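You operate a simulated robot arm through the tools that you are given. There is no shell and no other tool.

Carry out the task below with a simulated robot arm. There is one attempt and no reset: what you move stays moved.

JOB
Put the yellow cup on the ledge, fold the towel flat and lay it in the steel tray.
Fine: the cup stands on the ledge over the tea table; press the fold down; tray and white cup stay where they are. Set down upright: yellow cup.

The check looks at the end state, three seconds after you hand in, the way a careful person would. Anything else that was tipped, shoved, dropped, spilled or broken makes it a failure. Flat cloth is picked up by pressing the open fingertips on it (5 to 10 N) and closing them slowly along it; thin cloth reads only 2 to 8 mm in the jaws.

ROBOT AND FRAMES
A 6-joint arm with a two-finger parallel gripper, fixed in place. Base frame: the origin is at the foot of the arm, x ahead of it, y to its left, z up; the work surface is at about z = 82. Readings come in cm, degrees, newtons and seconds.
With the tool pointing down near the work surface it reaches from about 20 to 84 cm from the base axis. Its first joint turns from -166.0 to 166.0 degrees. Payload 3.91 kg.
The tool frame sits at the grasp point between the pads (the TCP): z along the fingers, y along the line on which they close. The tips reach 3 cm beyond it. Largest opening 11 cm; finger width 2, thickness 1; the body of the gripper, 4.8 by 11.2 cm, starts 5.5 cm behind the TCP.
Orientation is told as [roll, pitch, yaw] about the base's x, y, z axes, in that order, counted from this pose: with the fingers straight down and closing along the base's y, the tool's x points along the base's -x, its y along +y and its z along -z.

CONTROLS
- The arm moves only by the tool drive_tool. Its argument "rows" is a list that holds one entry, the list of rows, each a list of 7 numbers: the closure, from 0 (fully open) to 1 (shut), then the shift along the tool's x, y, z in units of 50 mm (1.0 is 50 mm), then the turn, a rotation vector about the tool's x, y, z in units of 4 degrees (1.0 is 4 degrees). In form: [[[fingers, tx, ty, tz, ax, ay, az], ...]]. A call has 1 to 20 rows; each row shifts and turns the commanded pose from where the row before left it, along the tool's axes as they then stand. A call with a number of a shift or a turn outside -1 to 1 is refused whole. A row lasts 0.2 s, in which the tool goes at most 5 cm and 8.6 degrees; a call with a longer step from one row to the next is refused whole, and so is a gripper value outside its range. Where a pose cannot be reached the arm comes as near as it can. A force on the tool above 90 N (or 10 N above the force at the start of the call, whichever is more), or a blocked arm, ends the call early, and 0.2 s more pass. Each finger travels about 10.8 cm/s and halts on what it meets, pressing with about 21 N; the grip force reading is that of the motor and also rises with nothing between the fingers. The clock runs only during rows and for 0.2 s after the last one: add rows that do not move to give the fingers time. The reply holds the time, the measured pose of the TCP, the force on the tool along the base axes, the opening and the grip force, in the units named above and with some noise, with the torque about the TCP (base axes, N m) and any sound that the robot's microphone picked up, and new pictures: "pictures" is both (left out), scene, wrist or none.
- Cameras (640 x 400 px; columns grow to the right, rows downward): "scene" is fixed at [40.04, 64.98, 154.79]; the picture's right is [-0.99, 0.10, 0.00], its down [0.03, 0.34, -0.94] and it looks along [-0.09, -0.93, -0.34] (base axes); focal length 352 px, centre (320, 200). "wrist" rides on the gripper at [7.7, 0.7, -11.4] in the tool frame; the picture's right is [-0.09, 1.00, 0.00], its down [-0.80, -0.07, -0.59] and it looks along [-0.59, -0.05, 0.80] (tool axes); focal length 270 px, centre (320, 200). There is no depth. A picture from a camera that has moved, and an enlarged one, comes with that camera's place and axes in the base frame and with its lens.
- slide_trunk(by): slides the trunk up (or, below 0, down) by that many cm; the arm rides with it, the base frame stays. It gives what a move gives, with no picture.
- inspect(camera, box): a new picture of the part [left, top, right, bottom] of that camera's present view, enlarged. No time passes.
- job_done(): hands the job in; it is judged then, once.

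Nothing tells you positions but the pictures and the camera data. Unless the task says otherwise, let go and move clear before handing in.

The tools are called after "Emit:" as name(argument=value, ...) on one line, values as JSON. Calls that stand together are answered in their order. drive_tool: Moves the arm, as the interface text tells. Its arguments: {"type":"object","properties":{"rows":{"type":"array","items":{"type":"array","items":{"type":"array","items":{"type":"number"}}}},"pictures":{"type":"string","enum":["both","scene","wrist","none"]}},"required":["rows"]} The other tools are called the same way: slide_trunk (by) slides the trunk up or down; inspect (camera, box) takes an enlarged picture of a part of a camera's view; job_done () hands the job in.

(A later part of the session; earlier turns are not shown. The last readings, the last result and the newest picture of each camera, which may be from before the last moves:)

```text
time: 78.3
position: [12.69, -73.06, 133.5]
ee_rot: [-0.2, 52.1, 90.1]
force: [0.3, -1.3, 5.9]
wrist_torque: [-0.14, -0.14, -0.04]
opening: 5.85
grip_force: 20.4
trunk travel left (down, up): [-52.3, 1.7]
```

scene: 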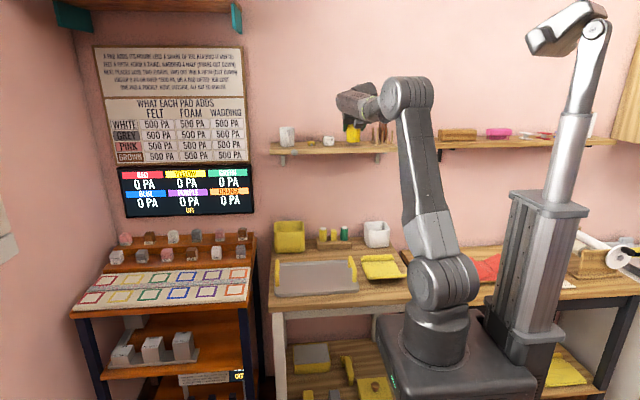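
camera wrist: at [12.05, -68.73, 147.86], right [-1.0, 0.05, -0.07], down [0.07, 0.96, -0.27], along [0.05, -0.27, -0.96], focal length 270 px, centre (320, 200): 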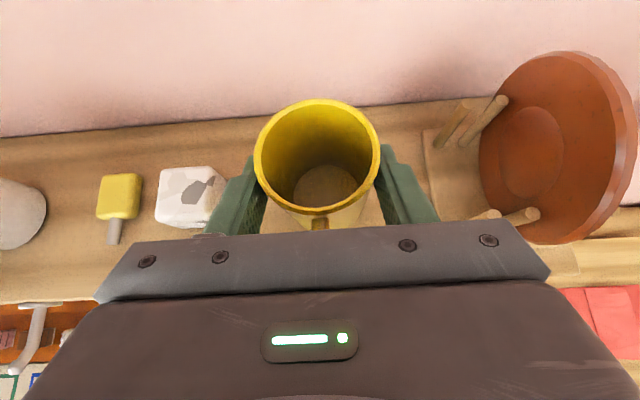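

The cup rests on the ledge (about 7 N). I'll open slowly and withdraw along the tool axis.

Emit:
drive_tool(rows=[[[0.6, 0, 0, 0, 0, 0, 0], [0.55, 0, 0, 0, 0, 0, 0], [0.5, 0, 0, 0, 0, 0, 0], [0.46, 0, 0, 0, 0, 0, 0], [0.44, 0, 0, 0, 0, 0, 0], [0.42, 0, 0, 0, 0, 0, 0], [0.38, 0, 0, 0, 0, 0, 0], [0.32, 0, 0, 0, 0, 0, 0], [0.26, 0, 0, 0, 0, 0, 0], [0.26, 0, 0, 0, 0, 0, 0], [0.26, 0, 0, 0, 0, 0, 0]]])

Emit:
inspect(camera="wrist", box=[180, 80, 460, 250])

Emit:
inspect(camera="scene", box=[305, 100, 405, 170])

```text
time: 80.7
position: [12.78, -73.11, 133.35]
ee_rot: [0.1, 52.0, 90.1]
force: [0.5, 0.3, 0.0]
wrist_torque: [-0.03, -0.03, 0.0]
opening: 8.15
grip_force: 0.1
trunk travel left (down, up): [-52.3, 1.7]
camera wrist: at [12.03, -68.78, 146.57], right [-1.0, 0.05, -0.07], down [0.07, 0.96, -0.27], along [0.05, -0.27, -0.96], focal length 270 px, centre (320, 200)
```

scene: 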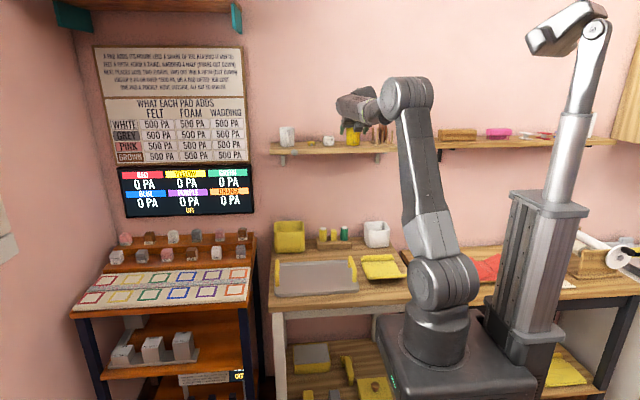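
wrist: 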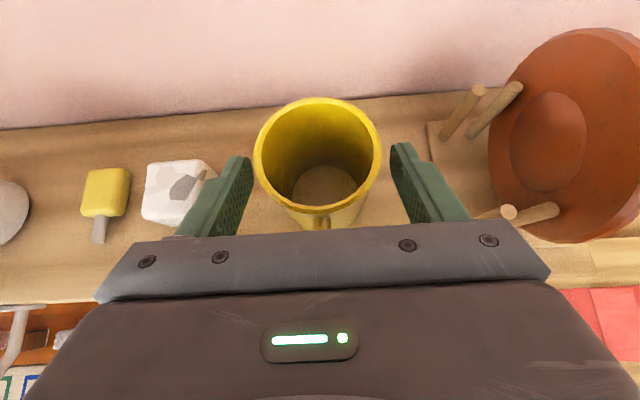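

```text
2.29 times, centred on (320, 165) of wrist
camera zoom: at [12.03, -68.78, 146.57], right [-1.0, 0.05, -0.07], down [0.07, 0.96, -0.27], along [0.05, -0.27, -0.96], focal length 618 px, centre (320, 280)
```

zoom: 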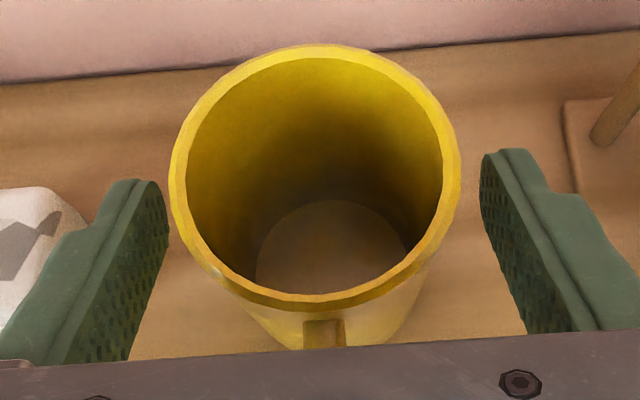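

```text
5.71 times, centred on (355, 135) of scene
camera zoom: at [40.04, 64.98, 154.79], right [-0.99, 0.1, 0.0], down [0.03, 0.34, -0.94], along [-0.09, -0.93, -0.34], focal length 2008 px, centre (120, 571)
```

zoom: 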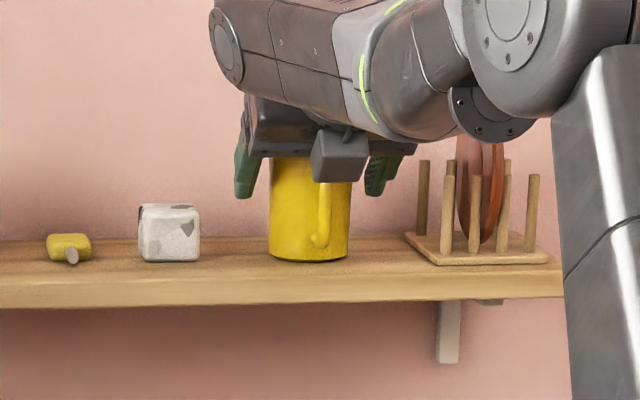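

Emit:
drive_tool(rows=[[[0.26, 0, 0, -0.1, 0, 0, 0], [0.26, 0, 0, -0.2, 0, 0, 0], [0.26, 0, 0, -0.3, 0, 0, 0], [0.26, 0, 0, -0.4, 0, 0, 0], [0.26, 0, 0, -0.5, 0, 0, 0], [0.26, 0, 0, -0.5, 0, 0, 0], [0.26, 0, 0, -0.5, 0, 0, 0], [0.26, 0, 0, -0.3, 0, 0, 0], [0.26, 0, 0, 0, 0, 0, 0]]])

Emit:
inspect(camera="scene", box=[305, 80, 425, 170])

Emit:
inspect(camera="wrist", box=[80, 40, 600, 250])

```text
time: 82.7
position: [12.73, -62.06, 142.04]
ee_rot: [0.0, 52.1, 90.2]
force: [-0.1, -1.0, 0.9]
wrist_torque: [0.02, 0.0, 0.01]
opening: 8.16
grip_force: 0.0
trunk travel left (down, up): [-52.3, 1.7]
camera wrist: at [12.06, -57.71, 155.26], right [-1.0, 0.05, -0.07], down [0.07, 0.96, -0.27], along [0.05, -0.27, -0.96], focal length 270 px, centre (320, 200)
```

scene: 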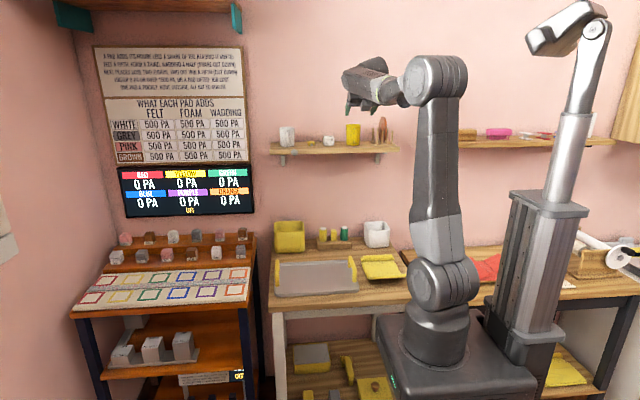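
wrist: 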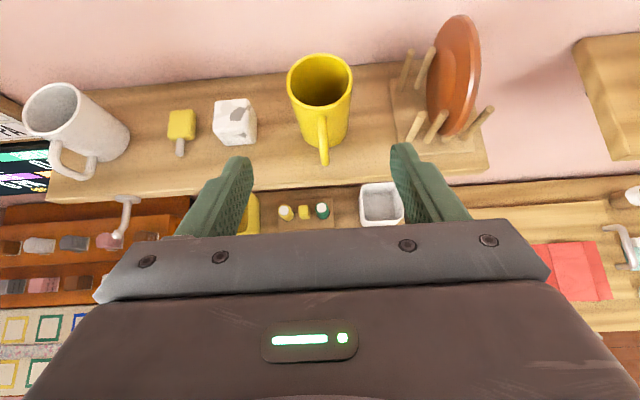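

```text
4.44 times, centred on (365, 125) of scene
camera zoom: at [40.04, 64.98, 154.79], right [-0.99, 0.1, 0.0], down [0.03, 0.34, -0.94], along [-0.09, -0.93, -0.34], focal length 1562 px, centre (120, 533)
```

zoom: 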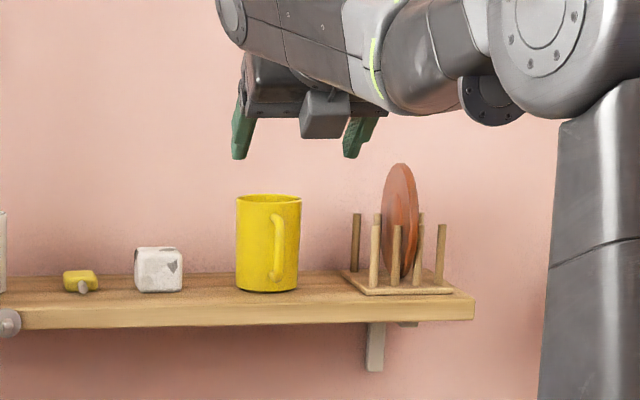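

```text
1.23 times, centred on (340, 145) of wrist
camera zoom: at [12.06, -57.71, 155.26], right [-1.0, 0.05, -0.07], down [0.07, 0.96, -0.27], along [0.05, -0.27, -0.96], focal length 333 px, centre (295, 268)
```

zoom: 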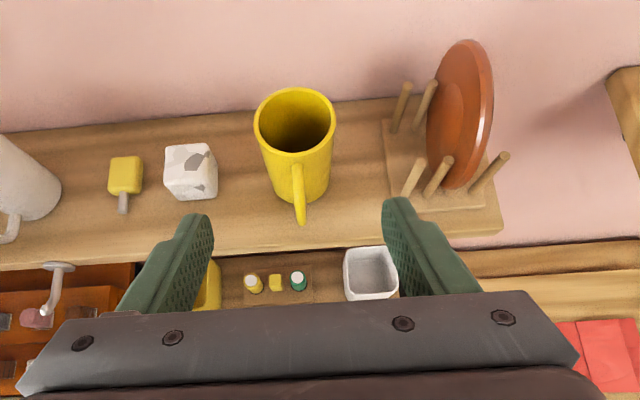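

The yellow cup stands upright on the ledge, clear of its neighbours. Next I back away and look down on the towel from close by.

Emit:
drive_tool(rows=[[[0.26, -0.49, 0.32, -0.63, 0, 0, 0], [0.26, -0.49, 0.32, -0.63, 0, 0, 0], [0.2, -0.49, 0.32, -0.63, 0, 0, 0], [0.1, -0.49, 0.32, -0.63, 0, 0, 0], [0, -0.49, 0.32, -0.63, 0, 0, 0], [0, 0, 0, 0, 0, -1, 0], [0, 0, 0, 0, 0, -1, 0], [0, 0, 0, 0, 0, -1, 0], [0, 0, 0, 0, 0, -1, 0], [0, 0, 0, 0, 0, -1, 0], [0, 0, 0, 0, 0, -1, 0], [0, 0, 0, 0, 0, 0, 0]]])

```text
time: 85.3
position: [4.54, -42.03, 142.08]
ee_rot: [0.0, 28.2, 90.1]
force: [-0.2, 0.6, 0.7]
wrist_torque: [0.05, 0.0, -0.01]
opening: 10.99
grip_force: 0.1
trunk travel left (down, up): [-52.3, 1.7]
camera wrist: at [3.93, -43.5, 155.85], right [-1.0, 0.07, -0.04], down [0.07, 0.99, 0.15], along [0.05, 0.14, -0.99], focal length 270 px, centre (320, 200)
```

scene: 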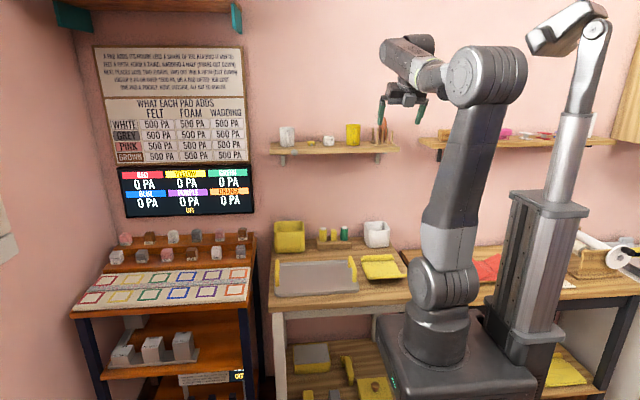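
wrist: 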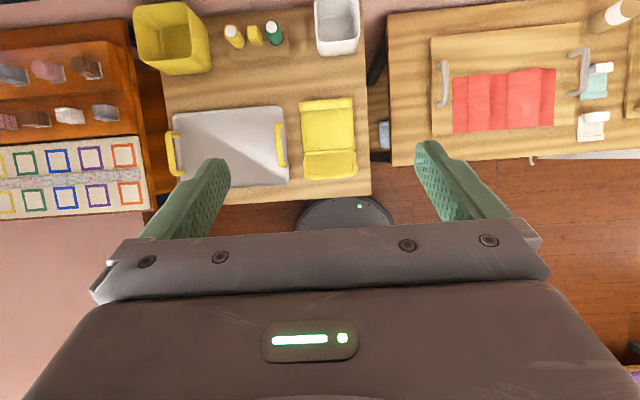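

Emit:
drive_tool(rows=[[[0, -0.342, 0, 0.815, 0, 0, 0], [0, -0.342, 0, 0.815, 0, 0, 0], [0, -0.342, 0, 0.815, 0, 0, 0], [0, -0.342, 0, 0.815, 0, 0, 0], [0, -0.342, 0, 0.815, 0, 0, 0], [0, 0, 0, 0, 0, 0, 0], [0, 0, 0, 0, 0, 0, 0]]])

Emit:
inspect(camera="wrist", box=[220, 60, 440, 230])

Emit:
inspect(camera="scene", box=[350, 240, 420, 290])

```text
time: 86.9
position: [4.48, -44.26, 120.06]
ee_rot: [0.1, 28.1, 90.2]
force: [0.7, -0.2, -0.2]
wrist_torque: [-0.01, 0.01, 0.01]
opening: 10.97
grip_force: 0.1
trunk travel left (down, up): [-52.3, 1.7]
camera wrist: at [3.91, -45.72, 133.79], right [-1.0, 0.07, -0.04], down [0.07, 0.99, 0.15], along [0.05, 0.14, -0.99], focal length 270 px, centre (320, 200)
```

scene: 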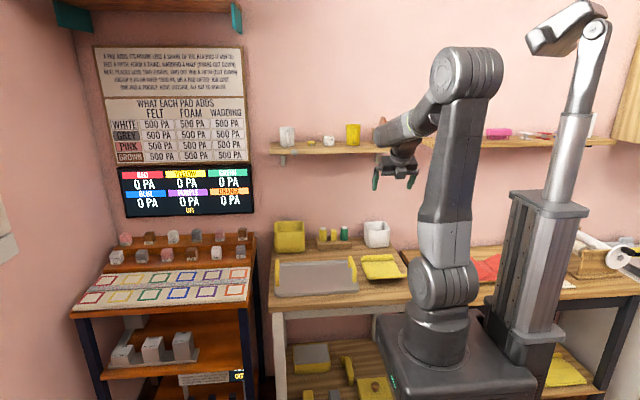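
wrist: 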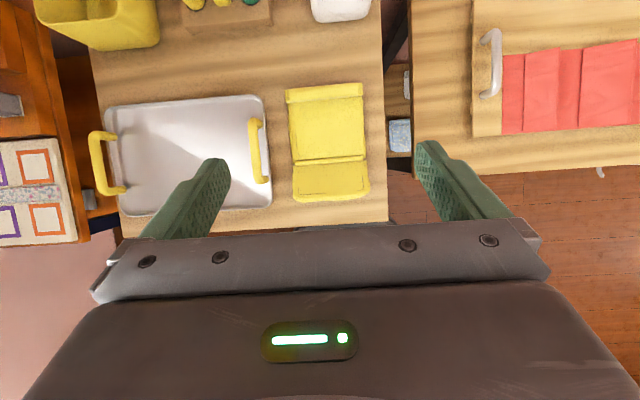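

```text
2.35 times, centred on (330, 145) of wrist
camera zoom: at [3.91, -45.72, 133.79], right [-1.0, 0.07, -0.04], down [0.07, 0.99, 0.15], along [0.05, 0.14, -0.99], focal length 636 px, centre (296, 329)
```

zoom: 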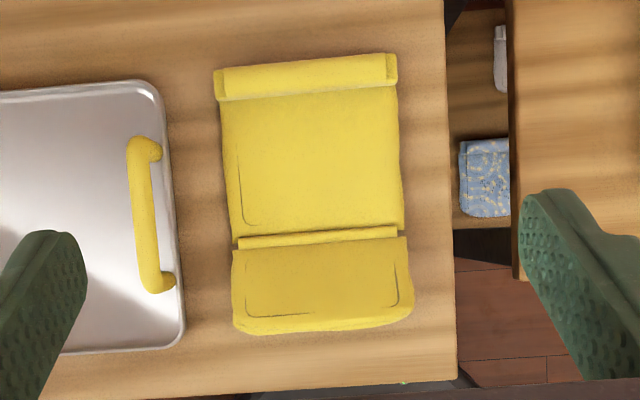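

```text
8.00 times, centred on (385, 265) of scene
camera zoom: at [40.04, 64.98, 154.79], right [-0.99, 0.1, 0.0], down [0.03, 0.34, -0.94], along [-0.09, -0.93, -0.34], focal length 2812 px, centre (-200, -320)
```

zoom: 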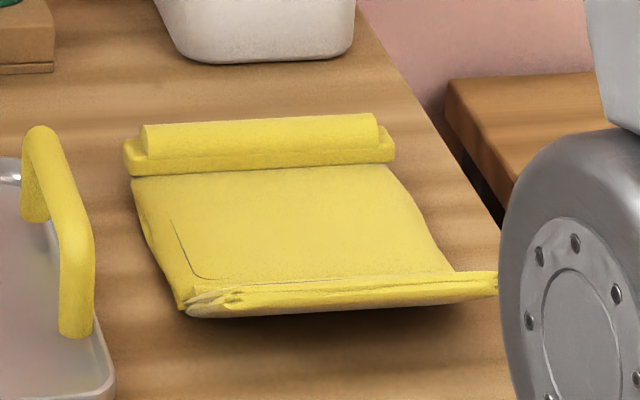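

Emit:
inspect(camera="scene", box=[355, 250, 383, 284])

Emit:
inspect(camera="scene", box=[380, 250, 414, 284])

Emit:
inspect(camera="wrist", box=[280, 75, 380, 140])

Emit:
inspect(camera="wrist", box=[280, 135, 380, 210])

```text
11.76 times, centred on (369, 267) of scene
camera zoom: at [40.04, 64.98, 154.79], right [-0.99, 0.1, 0.0], down [0.03, 0.34, -0.94], along [-0.09, -0.93, -0.34], focal length 4135 px, centre (-256, -588)
```

zoom: 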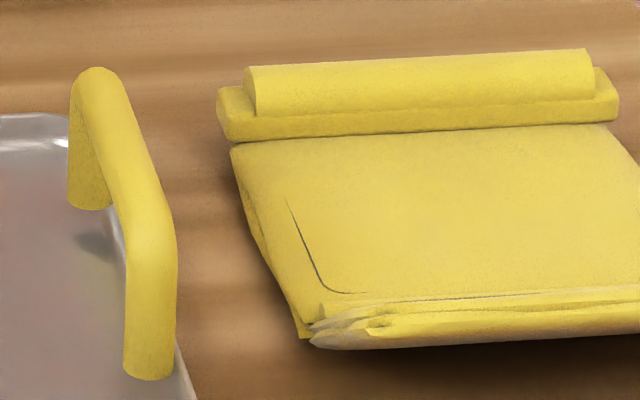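

```text
11.76 times, centred on (397, 267) of scene
camera zoom: at [40.04, 64.98, 154.79], right [-0.99, 0.1, 0.0], down [0.03, 0.34, -0.94], along [-0.09, -0.93, -0.34], focal length 4135 px, centre (-586, -588)
```

zoom: 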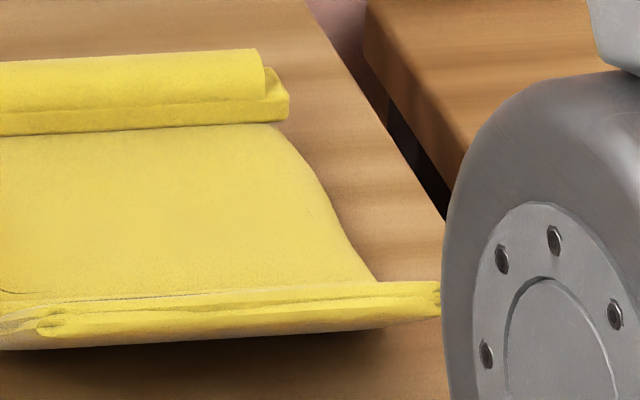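

```text
6.15 times, centred on (330, 108) of wrist
camera zoom: at [3.91, -45.72, 133.79], right [-1.0, 0.07, -0.04], down [0.07, 0.99, 0.15], along [0.05, 0.14, -0.99], focal length 1663 px, centre (258, 769)
```

zoom: 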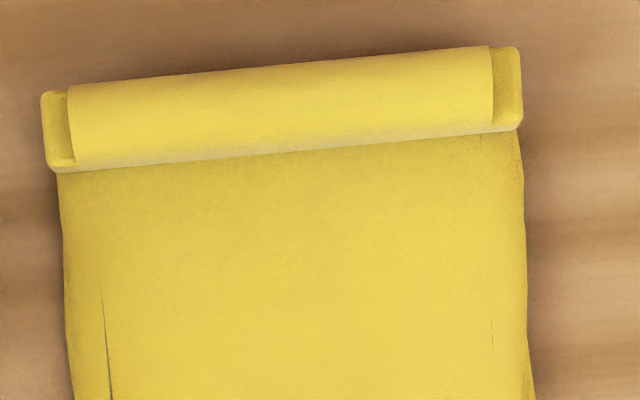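

```text
5.33 times, centred on (330, 172) of wrist
camera zoom: at [3.91, -45.72, 133.79], right [-1.0, 0.07, -0.04], down [0.07, 0.99, 0.15], along [0.05, 0.14, -0.99], focal length 1442 px, centre (267, 347)
```

zoom: 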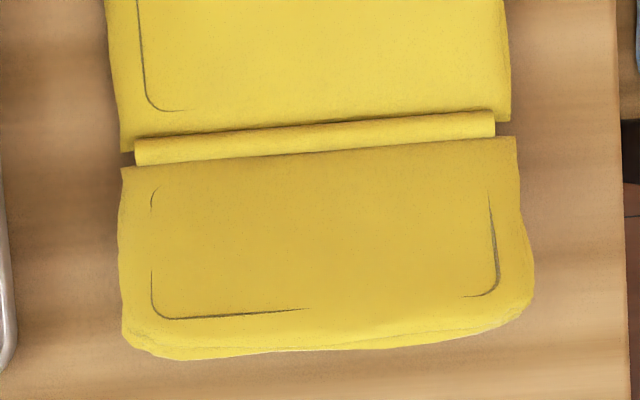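

The towel: a main panel, a hinge ridge at y≈-45.7, and a raised flap toward +y (edge at y≈-38.7, z≈86-87), plus a raised rolled hem at the wall end. I'll fold the flap over by getting the two fingertips under its raised edge and turning it up and over. First I go to the table's front side.

Emit:
drive_tool(rows=[[[0.1, -0.775, 0, 0.494, 0, 0, 0], [0.2, -0.775, 0, 0.494, 0, 0, 0], [0.3, -0.775, 0, 0.494, 0, 0, 0], [0.36, -0.775, 0, 0.494, 0, 0, 0], [0.36, -0.775, 0, 0.494, 0, 0, 0], [0.36, 0, 0, 0, 0, 0, 0], [0.36, 0, 0, 0, 0, 0, 0]]])

Emit:
inspect(camera="scene", box=[330, 170, 450, 300])

```text
time: 88.5
position: [3.5, -32.05, 102.34]
ee_rot: [-2.6, 27.1, 90.2]
force: [0.4, 0.5, -0.6]
wrist_torque: [0.04, -0.02, 0.04]
opening: 7.06
grip_force: 0.1
out of reach, approached as far as the arm can: row 4, 5
trunk travel left (down, up): [-52.3, 1.7]
camera wrist: at [2.31, -33.85, 116.05], right [-1.0, 0.05, -0.08], down [0.04, 0.99, 0.17], along [0.09, 0.16, -0.98], focal length 270 px, centre (320, 200)
```

scene: 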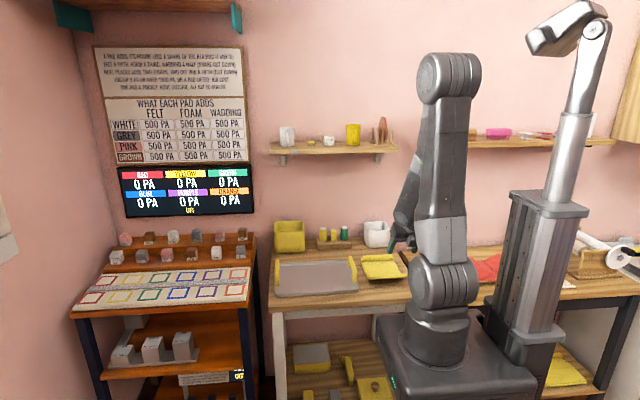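
wrist: 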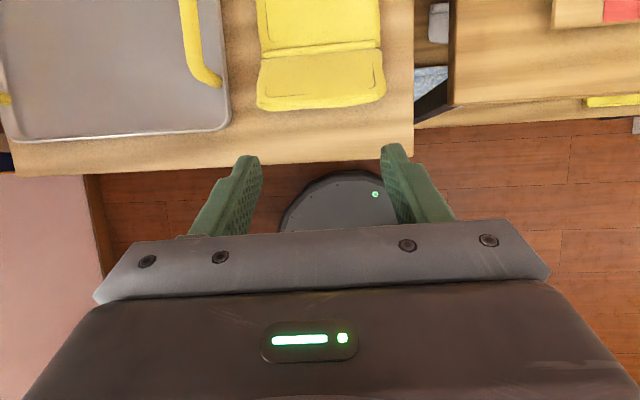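

```text
3.08 times, centred on (390, 235) of scene
camera zoom: at [40.04, 64.98, 154.79], right [-0.99, 0.1, 0.0], down [0.03, 0.34, -0.94], along [-0.09, -0.93, -0.34], focal length 1081 px, centre (105, 92)
```

zoom: 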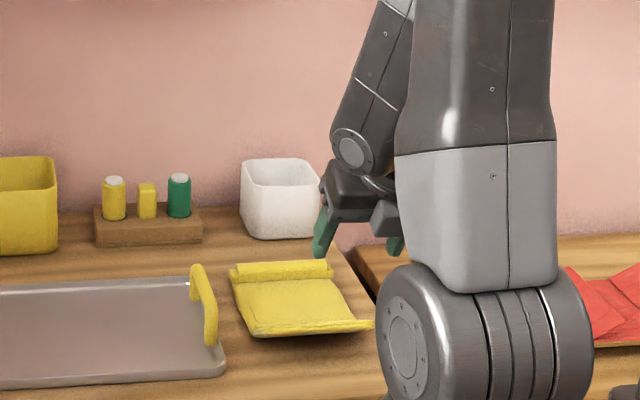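

That spot is too close in for the arm with the trunk up. I'll rise, lower the trunk 40 cm, and come at the flap from there.

Emit:
drive_tool(rows=[[[0.36, 0.456, -0.02, -0.764, 0, 0, 0], [0.36, 0.456, -0.02, -0.764, 0, 0, 0], [0.36, 0.456, -0.02, -0.764, 0, 0, 0], [0.36, 0.456, -0.02, -0.764, -0.33, 0.1, 0], [0.36, 0.456, -0.02, -0.764, -0.32, 0.12, 0], [0.36, 0.456, -0.02, -0.764, 0, 0, 0], [0.36, 0.456, -0.02, -0.764, 0, 0, 0], [0.36, 0.456, -0.02, -0.764, 0, 0, 0], [0.36, 0.456, -0.02, -0.764, 0, 0, 0], [0.36, 0, 0, 0, 0, 0, 0]]], pictures="none")

Emit:
slide_trunk(by=-20)

```text
time: 90.7
position: [5.22, -33.67, 142.4]
ee_rot: [2.7, 28.9, 90.2]
force: [-0.7, 0.4, 0.6]
wrist_torque: [0.01, 0.03, 0.01]
opening: 7.04
grip_force: 0.1
trunk travel left (down, up): [-52.3, 1.7]
```

```text
time: 92.8
position: [5.2, -33.56, 122.43]
ee_rot: [2.6, 29.0, 90.3]
force: [-0.5, 0.0, 0.0]
wrist_torque: [0.01, 0.01, -0.01]
opening: 7.04
grip_force: 0.1
trunk travel left (down, up): [-32.3, 21.7]
```

Emit:
slide_trunk(by=-20)

Emit:
drive_tool(rows=[[[0.36, 0, 0.05, 0, 0.33, -0.1, 0], [0.36, 0, 0.05, 0, 0.34, -0.15, 0], [0.36, 0, 0.05, 0, 0, 0, 0], [0.36, 0, 0, 0, 0, 0, 0]]])

Emit:
inspect(camera="scene", box=[330, 170, 450, 300])

```text
time: 95.0
position: [5.35, -33.81, 102.39]
ee_rot: [2.7, 29.1, 90.2]
force: [-0.5, -0.9, -0.5]
wrist_torque: [0.03, 0.01, 0.02]
opening: 7.04
grip_force: 0.1
trunk travel left (down, up): [-12.3, 41.7]
```

```text
time: 96.0
position: [4.51, -33.58, 102.33]
ee_rot: [-0.2, 27.9, 90.2]
force: [-0.1, -0.3, 0.5]
wrist_torque: [0.05, 0.0, -0.01]
opening: 7.04
grip_force: 0.0
trunk travel left (down, up): [-12.3, 41.7]
camera wrist: at [3.82, -35.03, 116.15], right [-1.0, 0.07, -0.04], down [0.07, 0.99, 0.15], along [0.05, 0.15, -0.99], focal length 270 px, centre (320, 200)
```

scene: 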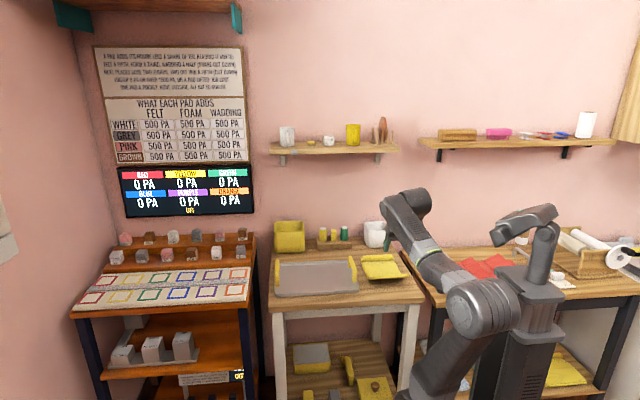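
wrist: 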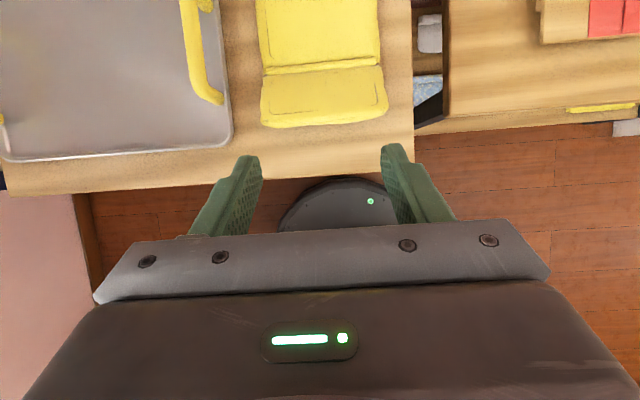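

```text
3.08 times, centred on (390, 235) of scene
camera zoom: at [40.04, 64.98, 154.79], right [-0.99, 0.1, 0.0], down [0.03, 0.34, -0.94], along [-0.09, -0.93, -0.34], focal length 1081 px, centre (105, 92)
```

zoom: 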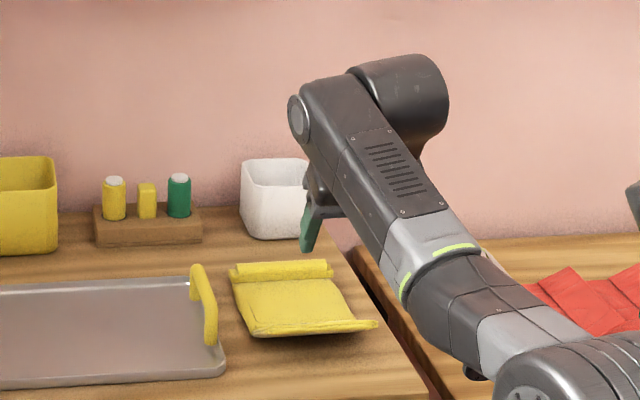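

Emit:
drive_tool(rows=[[[0.36, -0.306, 0, 0.576, 0, 0, 0], [0.36, -0.306, 0, 0.576, 0, 0, 0], [0.36, -0.306, 0, 0.576, 0, 0, 0], [0.36, -0.25, 0, 0.47, 0, 0, 0], [0.36, -0.2, 0, 0.38, 0, 0, 0], [0.36, -0.12, 0, 0.22, 0, 0, 0], [0.36, 0, 0, 0, 0, 0, 0], [0.36, 0, 0, 0, 0, 0, 0]]])

Emit:
inspect(camera="scene", box=[330, 200, 450, 300])

Emit:
inspect(camera="wrist", box=[200, 20, 440, 240])

```text
time: 97.8
position: [4.57, -33.75, 86.51]
ee_rot: [-0.1, 28.0, 90.2]
force: [-0.7, -0.2, 0.4]
wrist_torque: [0.02, 0.0, -0.04]
opening: 7.03
grip_force: 0.0
trunk travel left (down, up): [-12.3, 41.7]
camera wrist: at [3.94, -35.17, 100.23], right [-1.0, 0.07, -0.04], down [0.07, 0.99, 0.15], along [0.05, 0.15, -0.99], focal length 270 px, centre (320, 200)
```

scene: 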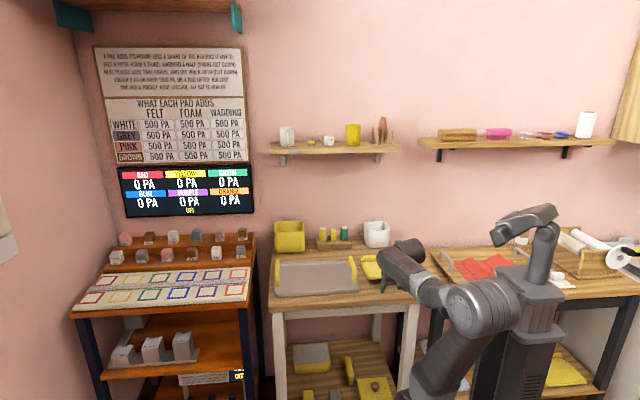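
wrist: 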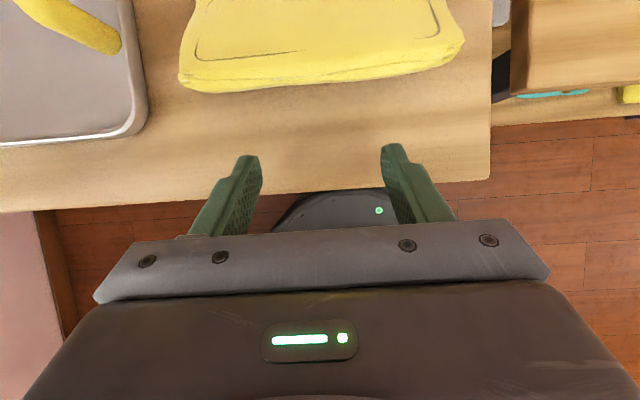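

```text
4.00 times, centred on (390, 250) of scene
camera zoom: at [40.04, 64.98, 154.79], right [-0.99, 0.1, 0.0], down [0.03, 0.34, -0.94], along [-0.09, -0.93, -0.34], focal length 1406 px, centre (40, 0)
```

zoom: 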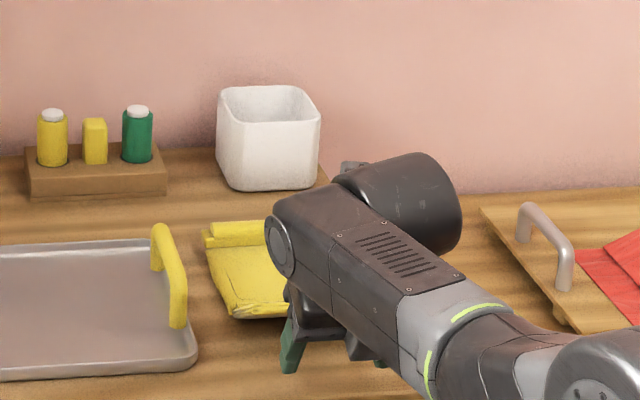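

```text
1.82 times, centred on (320, 130) of wrist
camera zoom: at [3.94, -35.17, 100.23], right [-1.0, 0.07, -0.04], down [0.07, 0.99, 0.15], along [0.05, 0.15, -0.99], focal length 491 px, centre (320, 327)
```

zoom: 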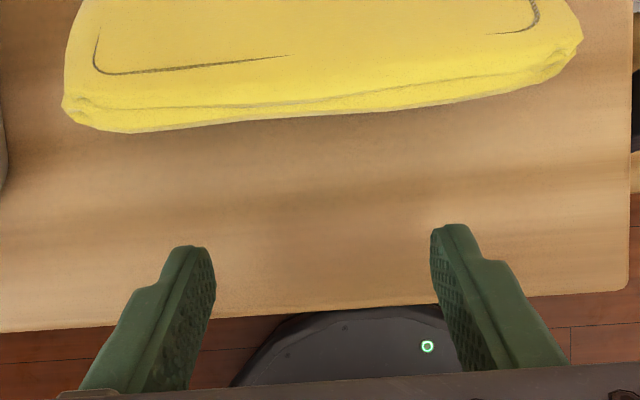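

The fingertips are in front of the flap, low over the table. I'll slide them in to just under the flap's edge.

Emit:
drive_tool(rows=[[[0.36, 0.12, 0, 0.1, 0, 0, 0], [0.36, 0.14, 0, 0.1, 0, 0, 0], [0.36, 0.15, 0, 0.1, 0, 0, 0], [0.36, 0.15, 0, 0.09, 0, 0, 0], [0.36, 0, 0, 0, 0, 0, 0]]])

Emit:
inspect(camera="wrist", box=[200, 20, 440, 240])

Emit:
inspect(camera="scene", box=[350, 240, 420, 300])

```text
time: 99.0
position: [4.63, -36.99, 85.98]
ee_rot: [0.0, 28.0, 90.2]
force: [0.7, 0.7, -0.1]
wrist_torque: [0.0, -0.01, 0.0]
opening: 7.04
grip_force: 0.1
trunk travel left (down, up): [-12.3, 41.7]
camera wrist: at [3.93, -38.44, 99.85], right [-1.0, 0.07, -0.04], down [0.07, 0.99, 0.15], along [0.05, 0.15, -0.99], focal length 270 px, centre (320, 200)
```

scene: 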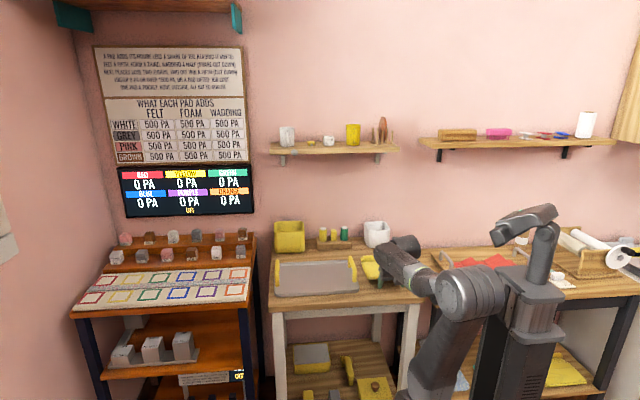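
wrist: 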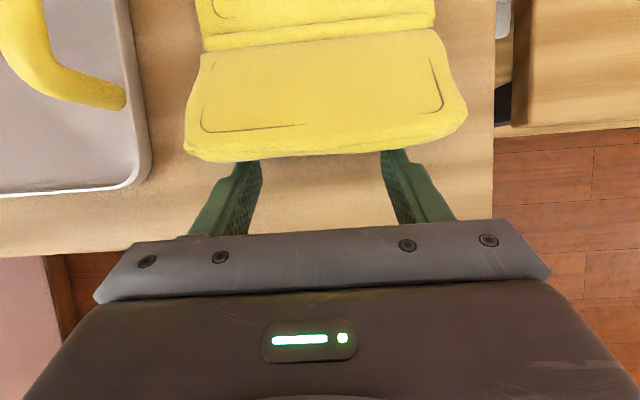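

```text
1.82 times, centred on (320, 130) of wrist
camera zoom: at [3.93, -38.44, 99.85], right [-1.0, 0.07, -0.04], down [0.07, 0.99, 0.15], along [0.05, 0.15, -0.99], focal length 491 px, centre (320, 327)
```

zoom: 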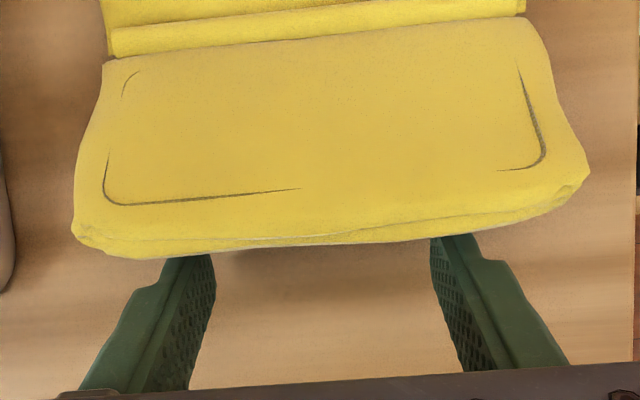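

```text
6.67 times, centred on (385, 270) of scene
camera zoom: at [40.04, 64.98, 154.79], right [-0.99, 0.1, 0.0], down [0.03, 0.34, -0.94], along [-0.09, -0.93, -0.34], focal length 2343 px, centre (-113, -267)
```

zoom: 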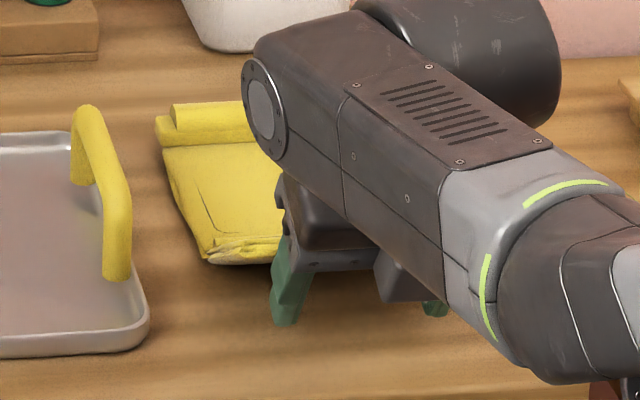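

The tips are under the edge. Now I follow the flap's arc upward and inward in small steps, watching the force and whether the towel slides.

Emit:
drive_tool(rows=[[[0.36, 0.079, 0, 0.065, 0, 0, 0], [0.36, 0.0905, 0, -0.0425, 0, 0, 0], [0.36, 0.1, 0, -0.06, 0, 0, 0], [0.36, 0.108, 0, -0.033, 0, 0, 0], [0.36, 0.1175, 0, -0.051, 0, 0, 0], [0.36, 0.108, 0, -0.033, 0, 0, 0], [0.36, 0, 0, 0, 0, 0, 0]]])

Emit:
inspect(camera="wrist", box=[200, 20, 440, 240])

Emit:
inspect(camera="scene", box=[350, 240, 420, 300])

```text
time: 100.6
position: [4.43, -39.24, 88.23]
ee_rot: [-0.2, 28.0, 90.2]
force: [0.8, -0.2, 0.1]
wrist_torque: [0.04, 0.04, 0.03]
opening: 7.03
grip_force: 0.0
trunk travel left (down, up): [-12.3, 41.7]
camera wrist: at [3.89, -40.78, 102.03], right [-1.0, 0.07, -0.04], down [0.07, 0.99, 0.15], along [0.05, 0.15, -0.99], focal length 270 px, centre (320, 200)
```

scene: 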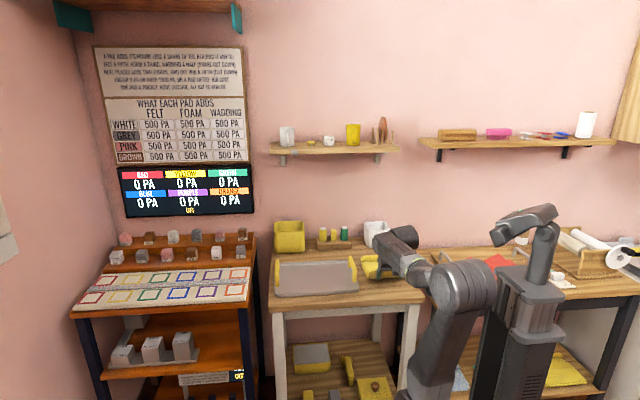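
wrist: 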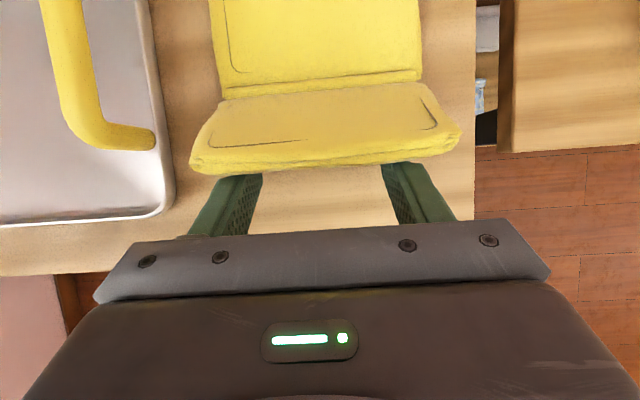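

```text
1.82 times, centred on (320, 130) of wrist
camera zoom: at [3.89, -40.78, 102.03], right [-1.0, 0.07, -0.04], down [0.07, 0.99, 0.15], along [0.05, 0.15, -0.99], focal length 491 px, centre (320, 327)
```

zoom: 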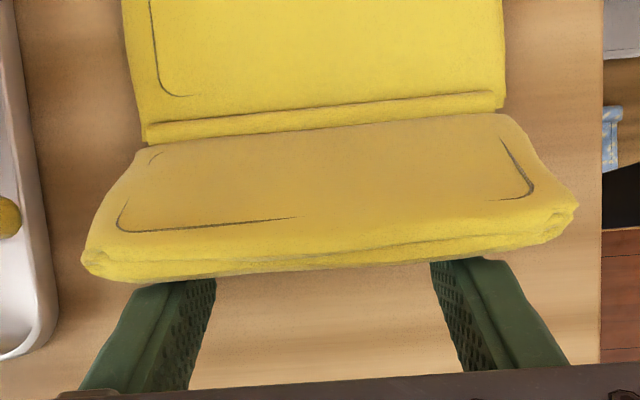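

```text
6.67 times, centred on (385, 270) of scene
camera zoom: at [40.04, 64.98, 154.79], right [-0.99, 0.1, 0.0], down [0.03, 0.34, -0.94], along [-0.09, -0.93, -0.34], focal length 2343 px, centre (-113, -267)
```

zoom: 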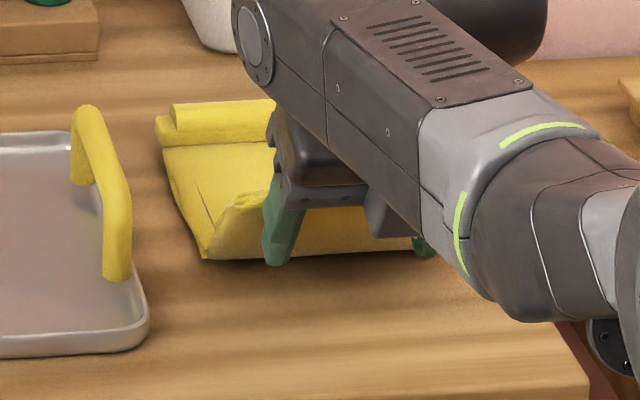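

The flap is rotating up and the towel stays put. I continue the arc to about vertical.

Emit:
drive_tool(rows=[[[0.36, 0.139, 0, -0.028, 0, 0, 0], [0.36, 0.1435, 0, -0.0144, 0, 0, 0], [0.36, 0.161, 0, -0.005, 0, 0, 0], [0.36, 0.152, 0, 0.0127, 0, 0, 0], [0.36, 0.142, 0, 0.03, 0, 0, 0], [0.36, 0, 0, 0, 0, 0, 0]]])

Emit:
inspect(camera="scene", box=[350, 240, 420, 300])

```text
time: 102.0
position: [4.42, -42.56, 89.99]
ee_rot: [-0.1, 28.0, 90.2]
force: [-0.2, 0.2, 0.1]
wrist_torque: [0.0, -0.02, -0.03]
opening: 7.03
grip_force: 0.1
trunk travel left (down, up): [-12.3, 41.7]
camera wrist: at [3.84, -44.08, 103.81], right [-1.0, 0.07, -0.04], down [0.07, 0.99, 0.15], along [0.05, 0.15, -0.99], focal length 270 px, centre (320, 200)
```

scene: 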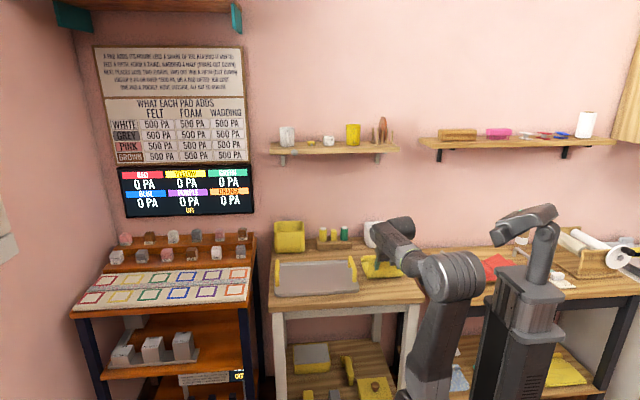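
wrist: 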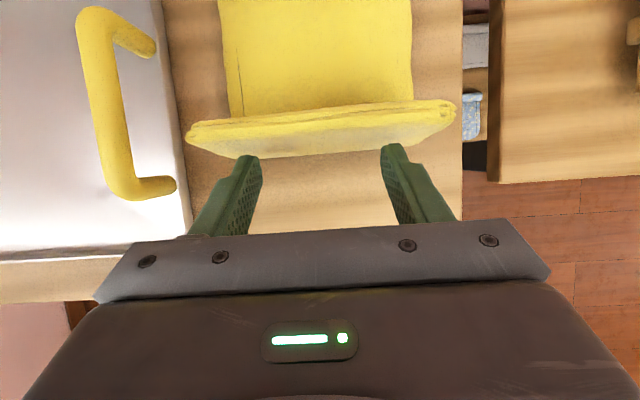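

```text
6.67 times, centred on (385, 270) of scene
camera zoom: at [40.04, 64.98, 154.79], right [-0.99, 0.1, 0.0], down [0.03, 0.34, -0.94], along [-0.09, -0.93, -0.34], focal length 2343 px, centre (-113, -267)
```

zoom: 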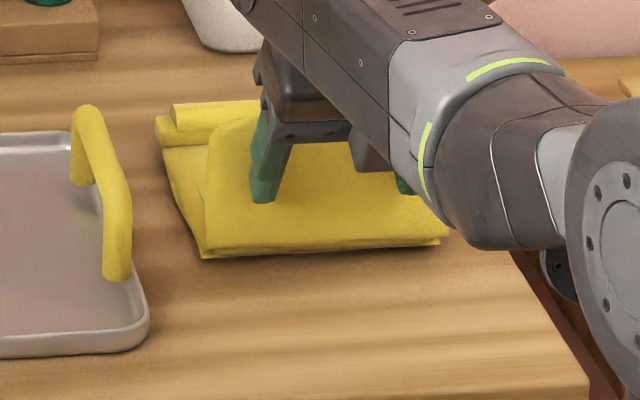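

Emit:
drive_tool(rows=[[[0.36, 0.124, 0, 0.066, 0, 0, 0], [0.36, 0.114, 0, 0.083, 0, 0, 0], [0.36, 0.114, 0, 0.083, 0, 0, 0], [0.36, 0.114, 0, 0.083, 0, 0, 0], [0.36, 0, 0, 0, 0, 0, 0], [0.36, 0, 0, 0, 0, 0, 0]]])

Emit:
inspect(camera="scene", box=[350, 240, 420, 300])

```text
time: 103.4
position: [4.54, -45.45, 89.77]
ee_rot: [-0.2, 28.0, 90.1]
force: [0.0, 1.3, 0.1]
wrist_torque: [0.0, 0.0, 0.04]
opening: 7.06
grip_force: 0.0
trunk travel left (down, up): [-12.3, 41.7]
camera wrist: at [3.86, -46.93, 103.55], right [-1.0, 0.07, -0.04], down [0.07, 0.99, 0.15], along [0.05, 0.15, -0.99], focal length 270 px, centre (320, 200)
```

scene: 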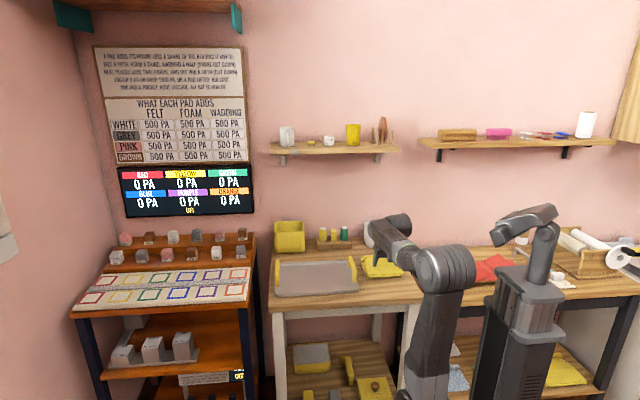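
wrist: 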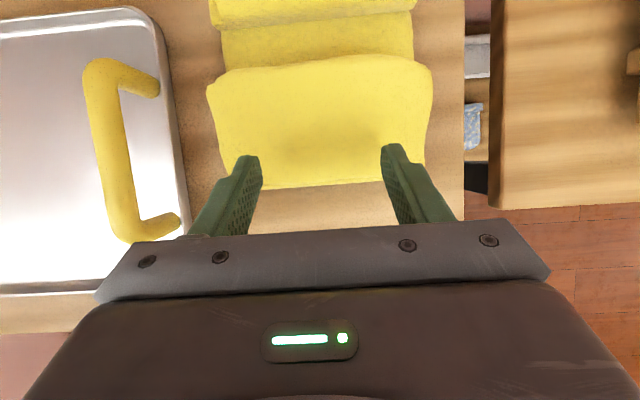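

```text
6.67 times, centred on (385, 270) of scene
camera zoom: at [40.04, 64.98, 154.79], right [-0.99, 0.1, 0.0], down [0.03, 0.34, -0.94], along [-0.09, -0.93, -0.34], focal length 2343 px, centre (-113, -267)
```

zoom: 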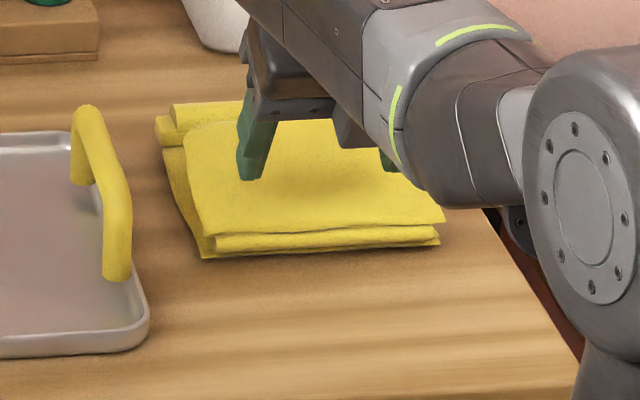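

The flap has folded over but springs up a little at its free edge. I'll rise slightly, move over it and look before pressing it down.

Emit:
drive_tool(rows=[[[0.36, 0.094, 0, -0.177, 0, 0, 0], [0.36, 0.094, 0, -0.177, 0, 0, 0], [0.36, 0.094, 0, -0.177, 0, 0, 0], [0.36, 0.177, 0, 0.094, 0, 0, 0], [0.36, 0.177, 0, 0.094, 0, 0, 0], [0.36, 0.177, 0, 0.094, 0, 0, 0], [0.36, 0.177, 0, 0.094, 0, 0, 0], [0.36, 0, 0, 0, 0, 0, 0]]])

Emit:
inspect(camera="wrist", box=[180, 20, 460, 240])

Emit:
inspect(camera="scene", box=[350, 240, 420, 300])

```text
time: 105.2
position: [4.63, -49.36, 92.74]
ee_rot: [-0.1, 27.9, 90.2]
force: [-0.8, -0.4, 0.3]
wrist_torque: [-0.04, -0.01, 0.0]
opening: 7.02
grip_force: 0.0
trunk travel left (down, up): [-12.3, 41.7]
camera wrist: at [4.02, -50.83, 106.45], right [-1.0, 0.07, -0.04], down [0.07, 0.99, 0.15], along [0.05, 0.15, -0.99], focal length 270 px, centre (320, 200)
```

scene: 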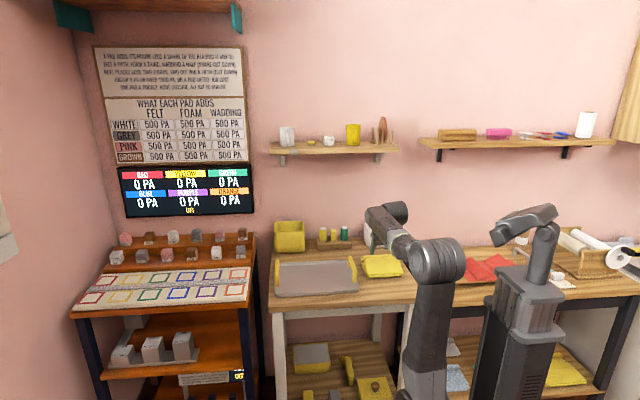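
wrist: 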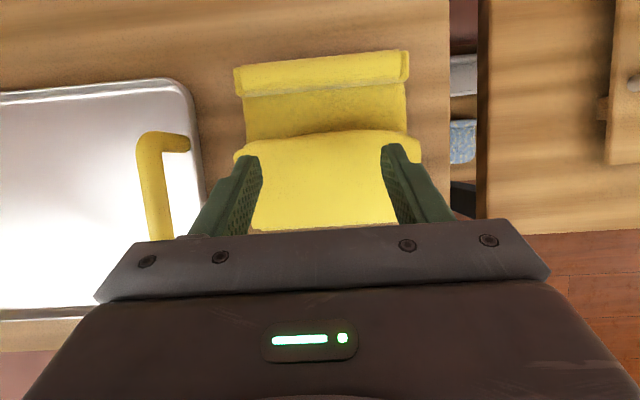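

```text
1.82 times, centred on (320, 130) of wrist
camera zoom: at [4.02, -50.83, 106.45], right [-1.0, 0.07, -0.04], down [0.07, 0.99, 0.15], along [0.05, 0.15, -0.99], focal length 491 px, centre (320, 327)
```

zoom: 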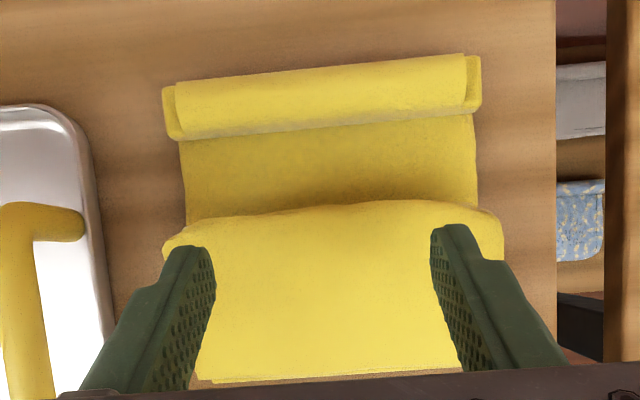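

```text
6.67 times, centred on (385, 270) of scene
camera zoom: at [40.04, 64.98, 154.79], right [-0.99, 0.1, 0.0], down [0.03, 0.34, -0.94], along [-0.09, -0.93, -0.34], focal length 2343 px, centre (-113, -267)
```

zoom: 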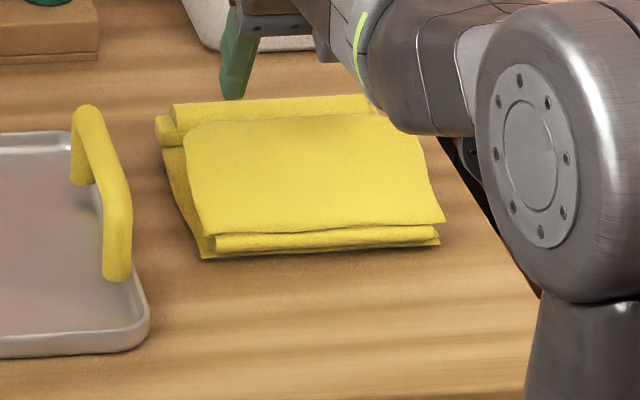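

Emit:
drive_tool(rows=[[[0.36, -0.0469, 0, 0.0883, 0, 0, 0], [0.36, -0.0469, 0, 0.0883, 0, 0, 0], [0.36, -0.0469, 0, 0.0883, 0, 0, 0], [0.36, -0.0469, 0, 0.0883, 0, 0, 0], [0.36, -0.0469, 0, 0.0883, 0, 0, 0], [0.36, 0, 0, 0, 0, 0, 0]]], pictures="none")

Emit:
drive_tool(rows=[[[0.36, -0.0281, 0, 0.053, 0, 0, 0], [0.36, -0.0281, 0, 0.053, 0, 0, 0], [0.36, -0.0281, 0, 0.053, 0, 0, 0], [0.36, 0, 0, 0, 0, 0, 0]]], pictures="wrist")

```text
time: 106.6
position: [4.67, -49.53, 90.18]
ee_rot: [-0.1, 28.0, 90.1]
force: [-0.9, 0.9, 0.5]
wrist_torque: [-0.02, 0.02, 0.0]
opening: 7.05
grip_force: 0.0
trunk travel left (down, up): [-12.3, 41.7]
```

```text
time: 107.6
position: [4.62, -49.26, 89.43]
ee_rot: [-0.1, 28.0, 90.2]
force: [-1.2, -0.4, 0.4]
wrist_torque: [0.02, 0.02, -0.02]
opening: 7.05
grip_force: 0.0
trunk travel left (down, up): [-12.3, 41.7]
camera wrist: at [4.0, -50.89, 103.1], right [-1.0, 0.07, -0.04], down [0.07, 0.99, 0.15], along [0.05, 0.15, -0.99], focal length 270 px, centre (320, 200)
```

wrist: 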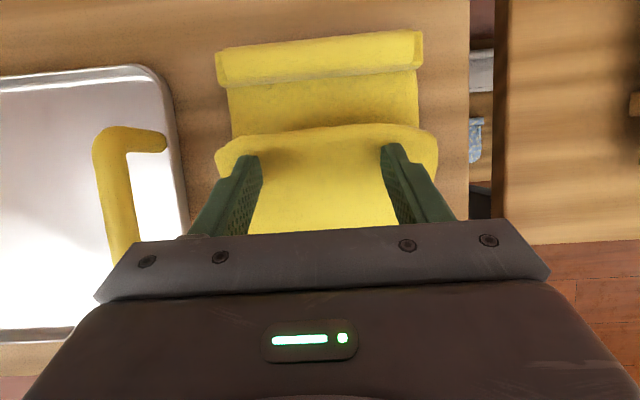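

Emit:
drive_tool(rows=[[[0.36, -0.0281, 0, 0.053, 0, 0, 0], [0.36, -0.0281, 0, 0.053, 0, 0, 0], [0.36, -0.0281, 0, 0.053, 0, 0, 0], [0.36, 0, 0, 0, 0, 0, 0]]], pictures="wrist")

Emit:
inspect(camera="scene", box=[350, 240, 420, 300])

```text
time: 108.6
position: [4.59, -49.48, 88.46]
ee_rot: [0.0, 28.0, 90.2]
force: [-0.1, -0.3, 2.1]
wrist_torque: [-0.02, 0.03, 0.03]
opening: 7.03
grip_force: 0.2
trunk travel left (down, up): [-12.3, 41.7]
camera wrist: at [4.04, -50.87, 102.22], right [-1.0, 0.07, -0.04], down [0.07, 0.99, 0.15], along [0.05, 0.15, -0.99], focal length 270 px, centre (320, 200)
```

wrist: 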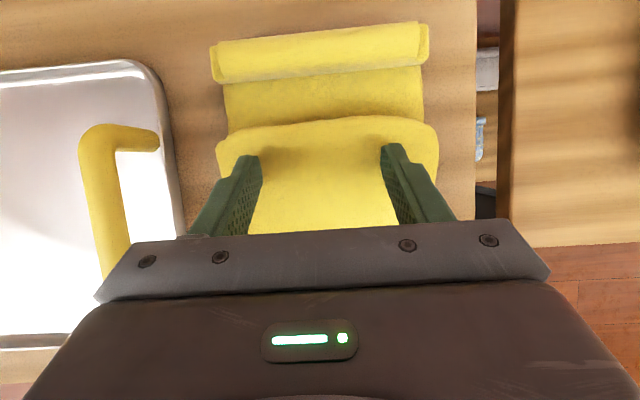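

```text
6.67 times, centred on (385, 270) of scene
camera zoom: at [40.04, 64.98, 154.79], right [-0.99, 0.1, 0.0], down [0.03, 0.34, -0.94], along [-0.09, -0.93, -0.34], focal length 2343 px, centre (-113, -267)
```

zoom: 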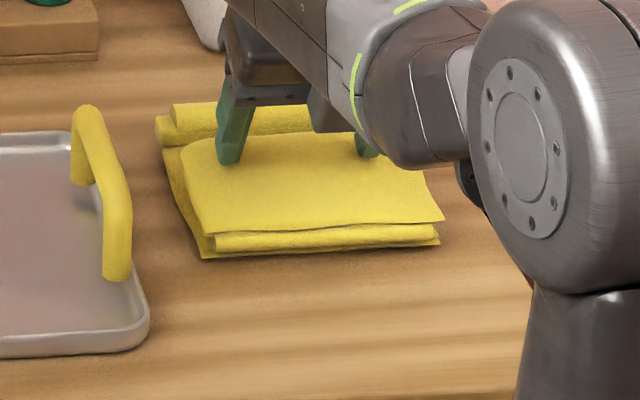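

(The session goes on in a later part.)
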